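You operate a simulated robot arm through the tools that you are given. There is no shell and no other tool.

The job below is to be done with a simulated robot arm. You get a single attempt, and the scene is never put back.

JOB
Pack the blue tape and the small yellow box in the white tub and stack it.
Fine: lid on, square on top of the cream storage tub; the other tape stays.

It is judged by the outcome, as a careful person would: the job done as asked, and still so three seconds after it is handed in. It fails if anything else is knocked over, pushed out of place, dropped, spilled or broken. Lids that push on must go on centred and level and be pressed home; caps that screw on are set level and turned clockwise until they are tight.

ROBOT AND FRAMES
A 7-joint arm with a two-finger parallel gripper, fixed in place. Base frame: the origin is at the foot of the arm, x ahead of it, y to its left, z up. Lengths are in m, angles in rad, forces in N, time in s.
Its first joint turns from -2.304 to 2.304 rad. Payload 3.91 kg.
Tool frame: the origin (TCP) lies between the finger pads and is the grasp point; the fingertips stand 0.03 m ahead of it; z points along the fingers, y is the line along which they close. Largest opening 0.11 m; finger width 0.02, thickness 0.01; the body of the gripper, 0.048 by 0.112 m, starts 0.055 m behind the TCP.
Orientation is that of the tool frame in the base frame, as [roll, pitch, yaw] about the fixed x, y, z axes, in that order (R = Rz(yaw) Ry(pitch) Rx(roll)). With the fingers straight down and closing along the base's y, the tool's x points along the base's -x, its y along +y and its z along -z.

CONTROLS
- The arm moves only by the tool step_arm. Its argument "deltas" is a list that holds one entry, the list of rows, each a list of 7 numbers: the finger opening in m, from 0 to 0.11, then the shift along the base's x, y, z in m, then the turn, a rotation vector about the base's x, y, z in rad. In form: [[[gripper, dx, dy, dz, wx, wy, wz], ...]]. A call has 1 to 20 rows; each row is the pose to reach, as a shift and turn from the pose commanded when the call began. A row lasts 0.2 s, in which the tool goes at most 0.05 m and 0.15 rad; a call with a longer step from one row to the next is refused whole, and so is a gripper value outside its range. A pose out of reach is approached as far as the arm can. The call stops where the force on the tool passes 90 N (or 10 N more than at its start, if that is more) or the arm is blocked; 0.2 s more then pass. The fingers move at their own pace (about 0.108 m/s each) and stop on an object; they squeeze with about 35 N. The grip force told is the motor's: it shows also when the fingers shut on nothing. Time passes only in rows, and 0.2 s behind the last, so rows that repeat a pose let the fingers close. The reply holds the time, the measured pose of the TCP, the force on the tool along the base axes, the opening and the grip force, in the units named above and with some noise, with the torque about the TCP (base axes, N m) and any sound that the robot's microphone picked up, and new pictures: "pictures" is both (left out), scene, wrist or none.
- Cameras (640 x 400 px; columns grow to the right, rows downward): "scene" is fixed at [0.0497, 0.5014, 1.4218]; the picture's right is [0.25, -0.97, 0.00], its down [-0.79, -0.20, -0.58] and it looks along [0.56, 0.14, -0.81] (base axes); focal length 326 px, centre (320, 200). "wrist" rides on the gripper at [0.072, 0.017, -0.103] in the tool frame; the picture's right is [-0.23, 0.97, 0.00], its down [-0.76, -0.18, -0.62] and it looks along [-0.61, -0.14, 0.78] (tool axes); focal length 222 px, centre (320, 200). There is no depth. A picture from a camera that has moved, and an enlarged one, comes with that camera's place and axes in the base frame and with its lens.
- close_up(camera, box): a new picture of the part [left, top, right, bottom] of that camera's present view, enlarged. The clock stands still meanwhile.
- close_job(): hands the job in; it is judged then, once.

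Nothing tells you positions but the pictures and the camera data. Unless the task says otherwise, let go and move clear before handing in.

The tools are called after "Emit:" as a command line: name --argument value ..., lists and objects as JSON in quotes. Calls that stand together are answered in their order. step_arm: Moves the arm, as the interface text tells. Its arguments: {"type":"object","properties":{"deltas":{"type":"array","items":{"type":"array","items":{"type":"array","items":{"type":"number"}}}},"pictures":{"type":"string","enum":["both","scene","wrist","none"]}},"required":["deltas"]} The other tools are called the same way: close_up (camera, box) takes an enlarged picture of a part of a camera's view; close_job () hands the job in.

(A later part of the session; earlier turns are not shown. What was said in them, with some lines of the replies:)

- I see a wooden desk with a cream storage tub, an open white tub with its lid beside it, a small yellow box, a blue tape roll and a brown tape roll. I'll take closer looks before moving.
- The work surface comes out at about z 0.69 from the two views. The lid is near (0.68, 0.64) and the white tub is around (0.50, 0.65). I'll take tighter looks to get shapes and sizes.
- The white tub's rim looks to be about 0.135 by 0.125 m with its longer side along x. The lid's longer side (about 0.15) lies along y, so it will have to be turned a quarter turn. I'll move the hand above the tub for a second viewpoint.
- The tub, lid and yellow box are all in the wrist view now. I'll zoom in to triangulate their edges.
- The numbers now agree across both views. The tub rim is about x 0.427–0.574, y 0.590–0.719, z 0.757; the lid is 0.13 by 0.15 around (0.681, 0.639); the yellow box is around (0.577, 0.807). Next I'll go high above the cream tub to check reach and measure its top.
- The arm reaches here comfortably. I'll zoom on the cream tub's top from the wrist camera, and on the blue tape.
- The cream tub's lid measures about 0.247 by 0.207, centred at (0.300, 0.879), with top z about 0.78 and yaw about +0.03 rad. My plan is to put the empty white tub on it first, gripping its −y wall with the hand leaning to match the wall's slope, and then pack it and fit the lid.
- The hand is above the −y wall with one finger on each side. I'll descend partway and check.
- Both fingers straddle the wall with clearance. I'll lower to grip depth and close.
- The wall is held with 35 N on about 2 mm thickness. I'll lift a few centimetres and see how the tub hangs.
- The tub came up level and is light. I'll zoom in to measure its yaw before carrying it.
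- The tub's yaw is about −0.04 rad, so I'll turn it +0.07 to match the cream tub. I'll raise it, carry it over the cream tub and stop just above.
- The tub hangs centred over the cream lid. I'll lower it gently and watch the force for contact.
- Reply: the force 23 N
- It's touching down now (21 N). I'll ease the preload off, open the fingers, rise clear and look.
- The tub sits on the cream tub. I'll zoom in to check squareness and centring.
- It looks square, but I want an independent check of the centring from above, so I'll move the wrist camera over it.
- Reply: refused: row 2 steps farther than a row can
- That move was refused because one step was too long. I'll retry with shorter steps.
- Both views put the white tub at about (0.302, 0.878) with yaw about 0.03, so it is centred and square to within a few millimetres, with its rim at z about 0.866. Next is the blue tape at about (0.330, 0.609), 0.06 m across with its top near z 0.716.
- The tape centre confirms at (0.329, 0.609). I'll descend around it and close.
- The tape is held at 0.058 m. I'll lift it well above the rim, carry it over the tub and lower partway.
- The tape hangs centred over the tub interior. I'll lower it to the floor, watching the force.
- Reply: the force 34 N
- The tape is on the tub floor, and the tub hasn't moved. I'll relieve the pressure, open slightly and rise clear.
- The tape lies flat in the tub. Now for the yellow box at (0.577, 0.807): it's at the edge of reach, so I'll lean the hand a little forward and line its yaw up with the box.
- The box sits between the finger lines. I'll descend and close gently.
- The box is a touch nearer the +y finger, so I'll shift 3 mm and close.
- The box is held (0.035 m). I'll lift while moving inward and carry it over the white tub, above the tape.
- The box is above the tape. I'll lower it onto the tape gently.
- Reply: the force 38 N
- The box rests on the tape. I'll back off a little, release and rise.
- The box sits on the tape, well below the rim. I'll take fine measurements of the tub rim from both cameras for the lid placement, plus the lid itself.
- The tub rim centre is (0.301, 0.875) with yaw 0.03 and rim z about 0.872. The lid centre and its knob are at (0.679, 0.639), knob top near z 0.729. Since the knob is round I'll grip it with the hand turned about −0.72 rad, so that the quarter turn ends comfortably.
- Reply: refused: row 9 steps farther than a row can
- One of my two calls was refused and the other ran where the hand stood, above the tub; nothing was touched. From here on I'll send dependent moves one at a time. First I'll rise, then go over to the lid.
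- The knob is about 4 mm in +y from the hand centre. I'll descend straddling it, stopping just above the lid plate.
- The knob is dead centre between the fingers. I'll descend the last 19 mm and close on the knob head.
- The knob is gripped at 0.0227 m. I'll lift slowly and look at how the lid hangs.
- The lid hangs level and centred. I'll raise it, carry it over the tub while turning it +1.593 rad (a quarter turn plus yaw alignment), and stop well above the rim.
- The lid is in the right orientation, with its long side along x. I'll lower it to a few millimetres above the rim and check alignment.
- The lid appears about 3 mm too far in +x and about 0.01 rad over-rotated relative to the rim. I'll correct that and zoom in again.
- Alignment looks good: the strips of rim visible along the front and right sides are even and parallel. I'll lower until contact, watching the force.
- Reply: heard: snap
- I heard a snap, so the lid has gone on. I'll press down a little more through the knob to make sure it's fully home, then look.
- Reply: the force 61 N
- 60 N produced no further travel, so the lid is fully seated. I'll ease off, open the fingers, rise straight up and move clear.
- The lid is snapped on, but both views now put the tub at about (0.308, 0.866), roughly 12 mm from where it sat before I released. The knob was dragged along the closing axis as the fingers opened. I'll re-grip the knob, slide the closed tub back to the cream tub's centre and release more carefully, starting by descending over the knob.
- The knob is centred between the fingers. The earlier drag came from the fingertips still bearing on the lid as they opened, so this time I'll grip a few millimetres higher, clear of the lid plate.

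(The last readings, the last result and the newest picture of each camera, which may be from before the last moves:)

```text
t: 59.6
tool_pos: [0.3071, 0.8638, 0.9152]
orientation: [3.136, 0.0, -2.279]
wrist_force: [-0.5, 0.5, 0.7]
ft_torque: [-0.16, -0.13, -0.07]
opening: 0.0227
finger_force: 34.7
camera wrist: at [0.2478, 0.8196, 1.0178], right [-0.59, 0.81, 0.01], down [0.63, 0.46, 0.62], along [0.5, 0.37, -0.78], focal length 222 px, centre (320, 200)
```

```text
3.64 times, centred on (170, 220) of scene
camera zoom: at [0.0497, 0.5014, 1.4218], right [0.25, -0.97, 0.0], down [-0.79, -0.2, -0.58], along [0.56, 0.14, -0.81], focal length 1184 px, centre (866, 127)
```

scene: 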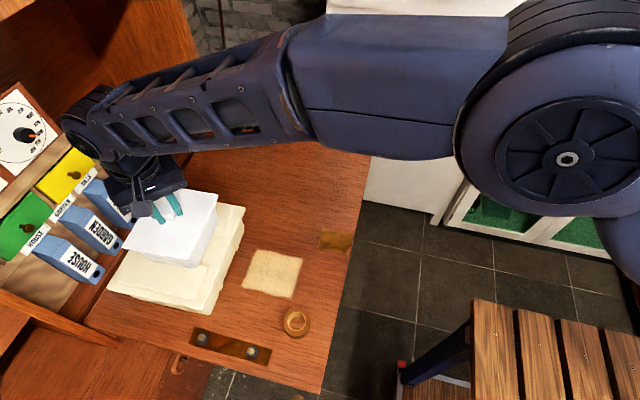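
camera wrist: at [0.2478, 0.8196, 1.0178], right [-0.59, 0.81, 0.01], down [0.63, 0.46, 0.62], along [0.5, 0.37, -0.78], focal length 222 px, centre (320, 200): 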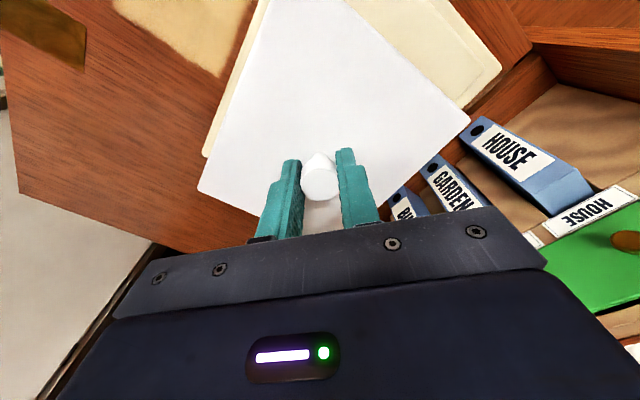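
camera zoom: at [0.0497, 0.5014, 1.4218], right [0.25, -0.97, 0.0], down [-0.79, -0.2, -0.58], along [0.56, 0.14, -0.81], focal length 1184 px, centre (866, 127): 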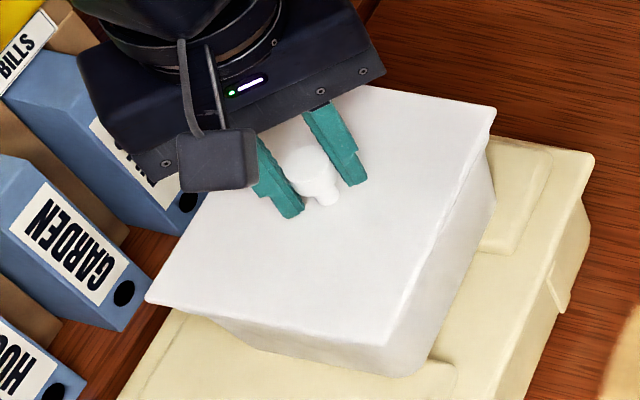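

It's gripped without disturbing the tub. Now I'll slide it (−0.0085, +0.012) m with a −0.01 rad turn, slowly.

Emit:
step_arm --deltas '[[[0.01, -0.002, 0.003, 0, 0, 0, -0.003], [0.01, -0.004, 0.006, 0, 0, 0, -0.006], [0.01, -0.006, 0.009, 0, 0, 0, -0.009], [0.01, -0.0085, 0.012, 0, 0, 0, -0.01], [0.01, -0.0085, 0.012, 0, 0, 0, -0.01], [0.01, -0.0085, 0.012, 0, 0, 0, -0.01]]]'

Emit:
close_up --camera "scene" --box '[110, 165, 230, 275]'

Emit:
close_up --camera "scene" --box '[95, 165, 255, 325]'

Emit:
close_up --camera "wrist" --box '[160, 0, 480, 240]'

```text
t: 61.0
tool_pos: [0.2987, 0.8752, 0.9153]
orientation: [3.138, 0.002, -2.289]
wrist_force: [3.0, -1.3, 7.0]
ft_torque: [-0.11, -0.23, -0.07]
opening: 0.0227
finger_force: 34.8
camera wrist: at [0.2397, 0.8317, 1.0177], right [-0.58, 0.81, 0.01], down [0.64, 0.45, 0.62], along [0.5, 0.37, -0.78], focal length 222 px, centre (320, 200)
```

scene: 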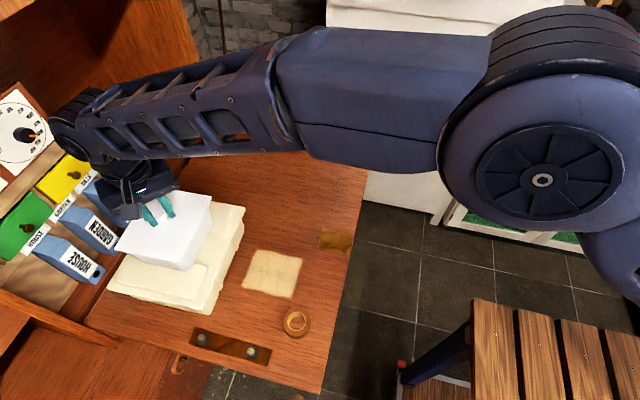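
wrist: 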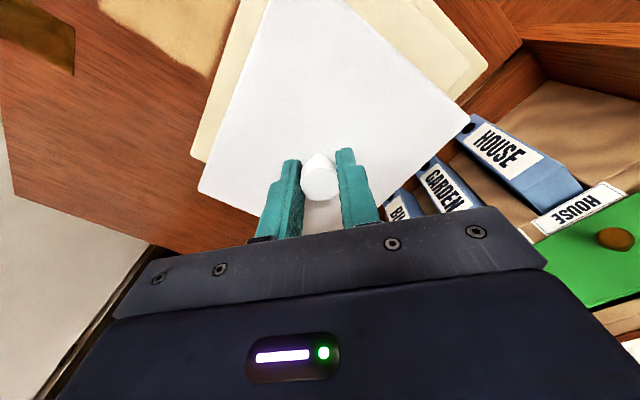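

```text
3.64 times, centred on (170, 220) of scene
camera zoom: at [0.0497, 0.5014, 1.4218], right [0.25, -0.97, 0.0], down [-0.79, -0.2, -0.58], along [0.56, 0.14, -0.81], focal length 1184 px, centre (866, 127)
```

zoom: 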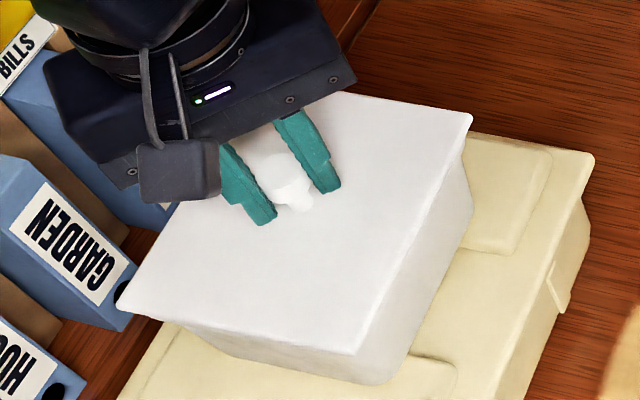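

```text
2.50 times, centred on (175, 245) of scene
camera zoom: at [0.0497, 0.5014, 1.4218], right [0.25, -0.97, 0.0], down [-0.79, -0.2, -0.58], along [0.56, 0.14, -0.81], focal length 814 px, centre (682, 88)
```

zoom: 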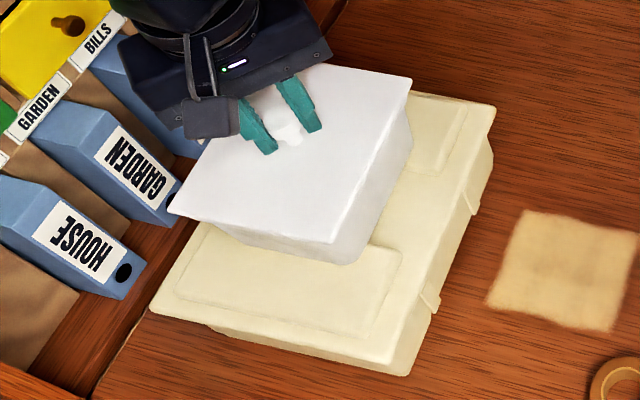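

```text
1.67 times, centred on (320, 120) of wrist
camera zoom: at [0.2397, 0.8317, 1.0177], right [-0.58, 0.81, 0.01], down [0.64, 0.45, 0.62], along [0.5, 0.37, -0.78], focal length 370 px, centre (320, 333)
```

zoom: 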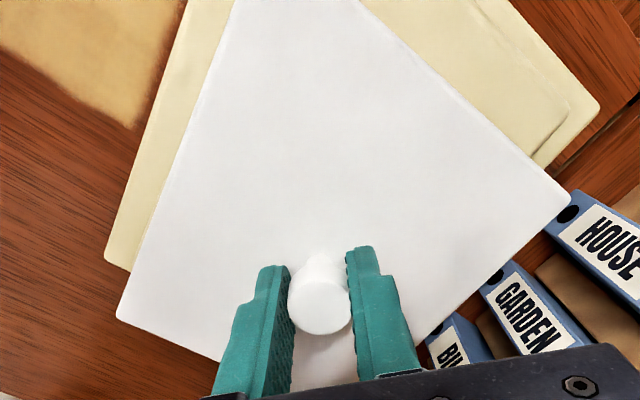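

The tub is back to about (0.301, 0.878) with yaw matching the cream tub. I'll lift off the slight preload and open the fingers gradually.

Emit:
step_arm --deltas '[[[0.01, 0, 0, 0.001, 0, 0, 0], [0.01, 0, 0, 0.002, 0, 0, 0], [0.026, 0, 0, 0.002, 0, 0, 0], [0.03, 0, 0, 0.002, 0, 0, 0], [0.03, 0, 0, 0.002, 0, 0, 0]]]' --pictures "none"

Emit:
close_up --camera "scene" --box '[110, 165, 230, 275]'

Emit:
close_up --camera "wrist" --box '[160, 0, 480, 240]'

```text
t: 62.2
tool_pos: [0.2991, 0.8746, 0.9157]
orientation: [3.138, 0.0, -2.287]
wrist_force: [-0.8, -0.5, 0.0]
ft_torque: [0.02, -0.02, -0.02]
opening: 0.0302
finger_force: 0.1
```

```text
3.64 times, centred on (170, 220) of scene
camera zoom: at [0.0497, 0.5014, 1.4218], right [0.25, -0.97, 0.0], down [-0.79, -0.2, -0.58], along [0.56, 0.14, -0.81], focal length 1184 px, centre (866, 127)
```

zoom: 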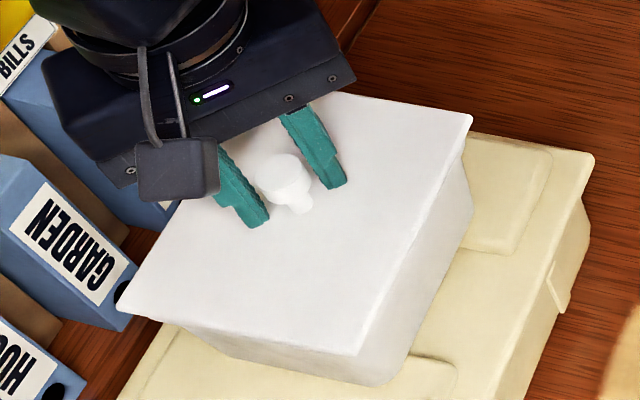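

```text
1.67 times, centred on (320, 120) of wrist
camera zoom: at [0.2395, 0.8316, 1.019], right [-0.58, 0.81, 0.01], down [0.64, 0.45, 0.62], along [0.5, 0.37, -0.78], focal length 370 px, centre (320, 333)
```

zoom: 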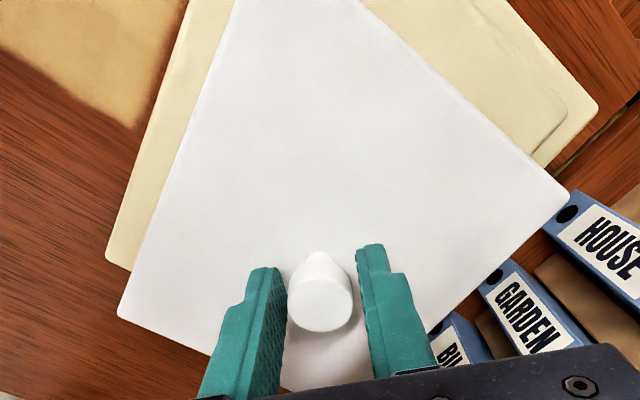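

It's released and the tub stayed exactly in place. I'll open a bit more, rise straight up and move away for a final check.

Emit:
step_arm --deltas '[[[0.045, 0, 0, 0.0, 0, 0, 0], [0.045, 0, 0, 0.02, 0, 0, 0], [0.045, 0, 0, 0.06, 0, 0, 0], [0.045, 0, 0, 0.1, 0, 0, 0], [0.045, 0, 0, 0.13, 0, 0, 0]]]'

Emit:
close_up --camera "wrist" --box '[160, 0, 480, 240]'

Emit:
close_up --camera "scene" --box '[95, 165, 255, 325]'

```text
t: 63.4
tool_pos: [0.2979, 0.8754, 1.0462]
orientation: [3.136, 0.0, -2.29]
wrist_force: [0.4, 0.2, -0.2]
ft_torque: [0.01, 0.0, -0.02]
opening: 0.0451
finger_force: 0.1
camera wrist: at [0.2386, 0.8309, 1.1474], right [-0.58, 0.81, 0.0], down [0.64, 0.45, 0.62], along [0.5, 0.37, -0.78], focal length 222 px, centre (320, 200)
```

scene: 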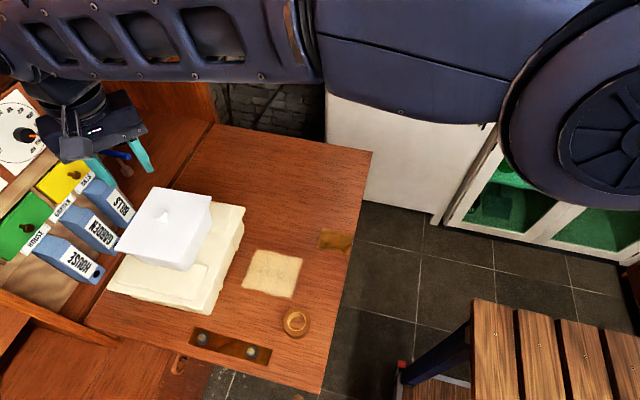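
wrist: 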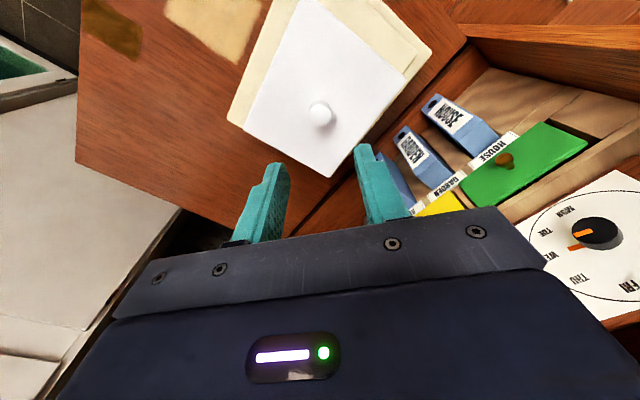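

```text
1.67 times, centred on (320, 120) of wrist
camera zoom: at [0.2386, 0.8309, 1.1474], right [-0.58, 0.81, 0.0], down [0.64, 0.45, 0.62], along [0.5, 0.37, -0.78], focal length 370 px, centre (320, 333)
```

zoom: 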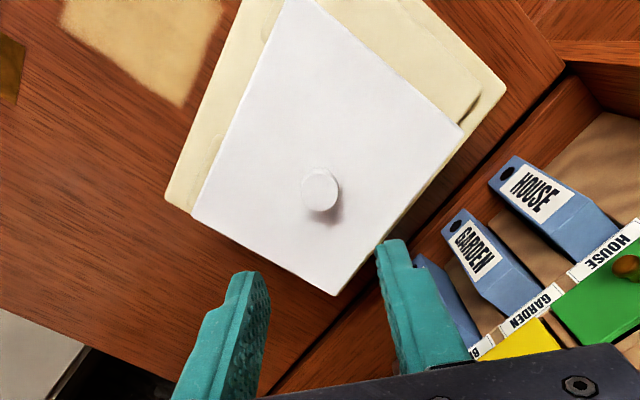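

```text
2.50 times, centred on (175, 245) of scene
camera zoom: at [0.0497, 0.5014, 1.4218], right [0.25, -0.97, 0.0], down [-0.79, -0.2, -0.58], along [0.56, 0.14, -0.81], focal length 814 px, centre (682, 88)
```

zoom: 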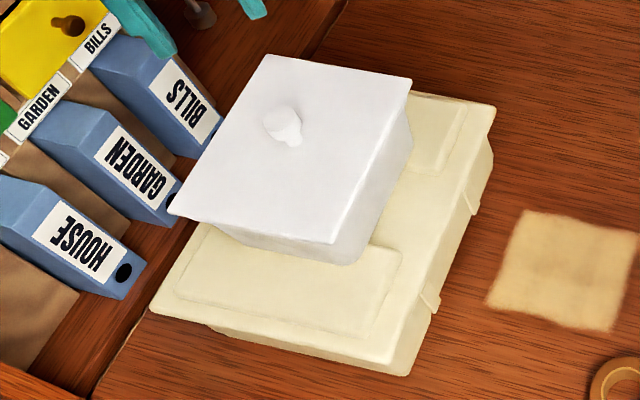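

It's centred to within about 2 mm in both views. I'll check the seam all around for level seating and look over the rest of the scene.

Emit:
close_up --camera "scene" --box '[110, 210, 190, 270]'

Emit:
close_up --camera "scene" --box '[165, 180, 225, 270]'

Emit:
close_up --camera "scene" --box '[60, 120, 390, 390]'

```text
6.67 times, centred on (150, 240) of scene
camera zoom: at [0.0497, 0.5014, 1.4218], right [0.25, -0.97, 0.0], down [-0.79, -0.2, -0.58], along [0.56, 0.14, -0.81], focal length 2170 px, centre (1453, -67)
```

zoom: 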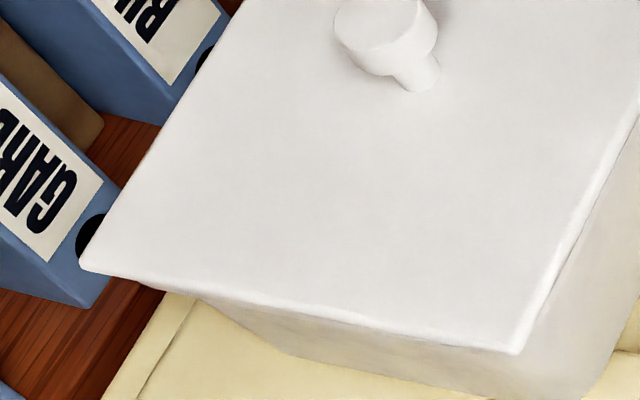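

```text
4.44 times, centred on (195, 225) of scene
camera zoom: at [0.0497, 0.5014, 1.4218], right [0.25, -0.97, 0.0], down [-0.79, -0.2, -0.58], along [0.56, 0.14, -0.81], focal length 1447 px, centre (876, 89)
```

zoom: 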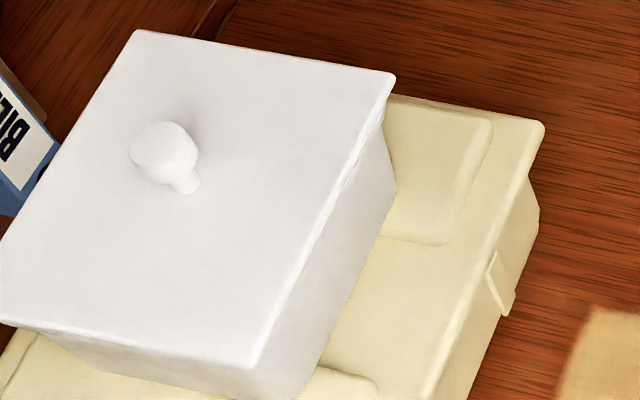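

```text
1.48 times, centred on (225, 255) of scene
camera zoom: at [0.0497, 0.5014, 1.4218], right [0.25, -0.97, 0.0], down [-0.79, -0.2, -0.58], along [0.56, 0.14, -0.81], focal length 482 px, centre (461, 118)
```

zoom: 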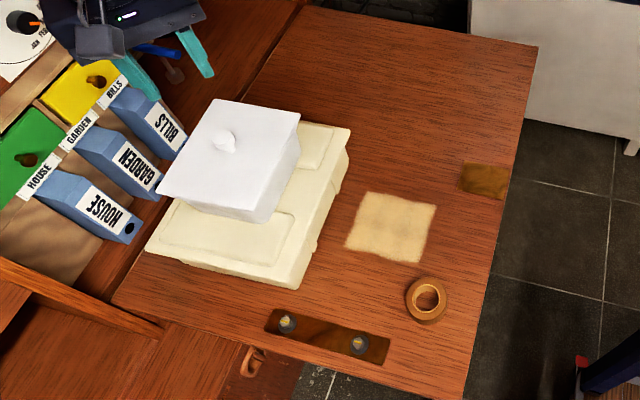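

The seam is tight and even, the brown tape hasn't moved and nothing else is disturbed. I'll pull the arm well clear before handing in.

Emit:
step_arm --deltas '[[[0.045, 0.02, -0.04, 0, 0, 0, 0], [0.045, 0.04, -0.08, 0, 0, 0, 0], [0.045, 0.06, -0.12, 0, 0, 0, 0], [0.045, 0.08, -0.16, 0, 0, 0, 0], [0.045, 0.1, -0.2, 0, 0, 0, 0], [0.045, 0.12, -0.24, 0, 0, 0, 0], [0.045, 0.14, -0.28, 0, 0, 0, 0], [0.045, 0.16, -0.32, 0, 0, 0, 0], [0.045, 0.16, -0.32, 0, 0, 0, 0]]]' --pictures "scene"

```text
t: 65.4
tool_pos: [0.4595, 0.5559, 1.0455]
orientation: [3.136, 0.001, -2.286]
wrist_force: [-0.9, 0.1, -0.2]
ft_torque: [-0.01, -0.02, 0.01]
opening: 0.0449
finger_force: 0.1
```

scene: 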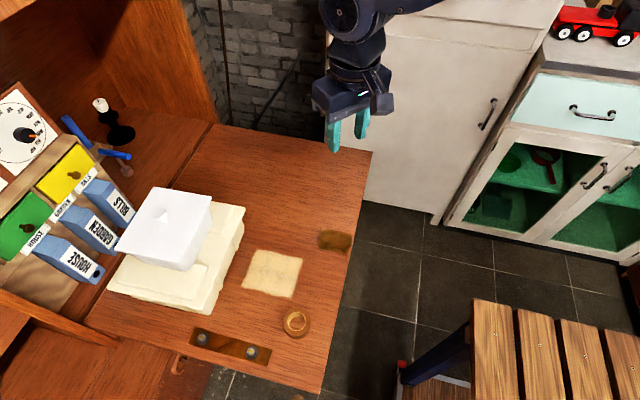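

The white tub, with the blue tape and yellow box inside and its lid snapped on, sits centred and square on the cream tub. The brown tape is where it was and the arm is clear, so I'm handing in.

Emit:
close_job

```text
The job is handed in.
```

The blue tape and the small yellow box are packed in the white tub, with the yellow box resting on top of the tape. The tub sits on the cream storage tub, square to it and centred to within a few millimetres by the camera views.

The lid snapped on audibly. Pressing to 60 N moved it no further, and the seam looks tight and even on the two sides I could see.

As I first let go of the lid, the closed tub slid about 12 mm off centre. I gripped the lid knob again, slid the tub back into place and released it without it moving.

The other tape was not touched, and nothing else was knocked or moved. I haven't had the judging result back.
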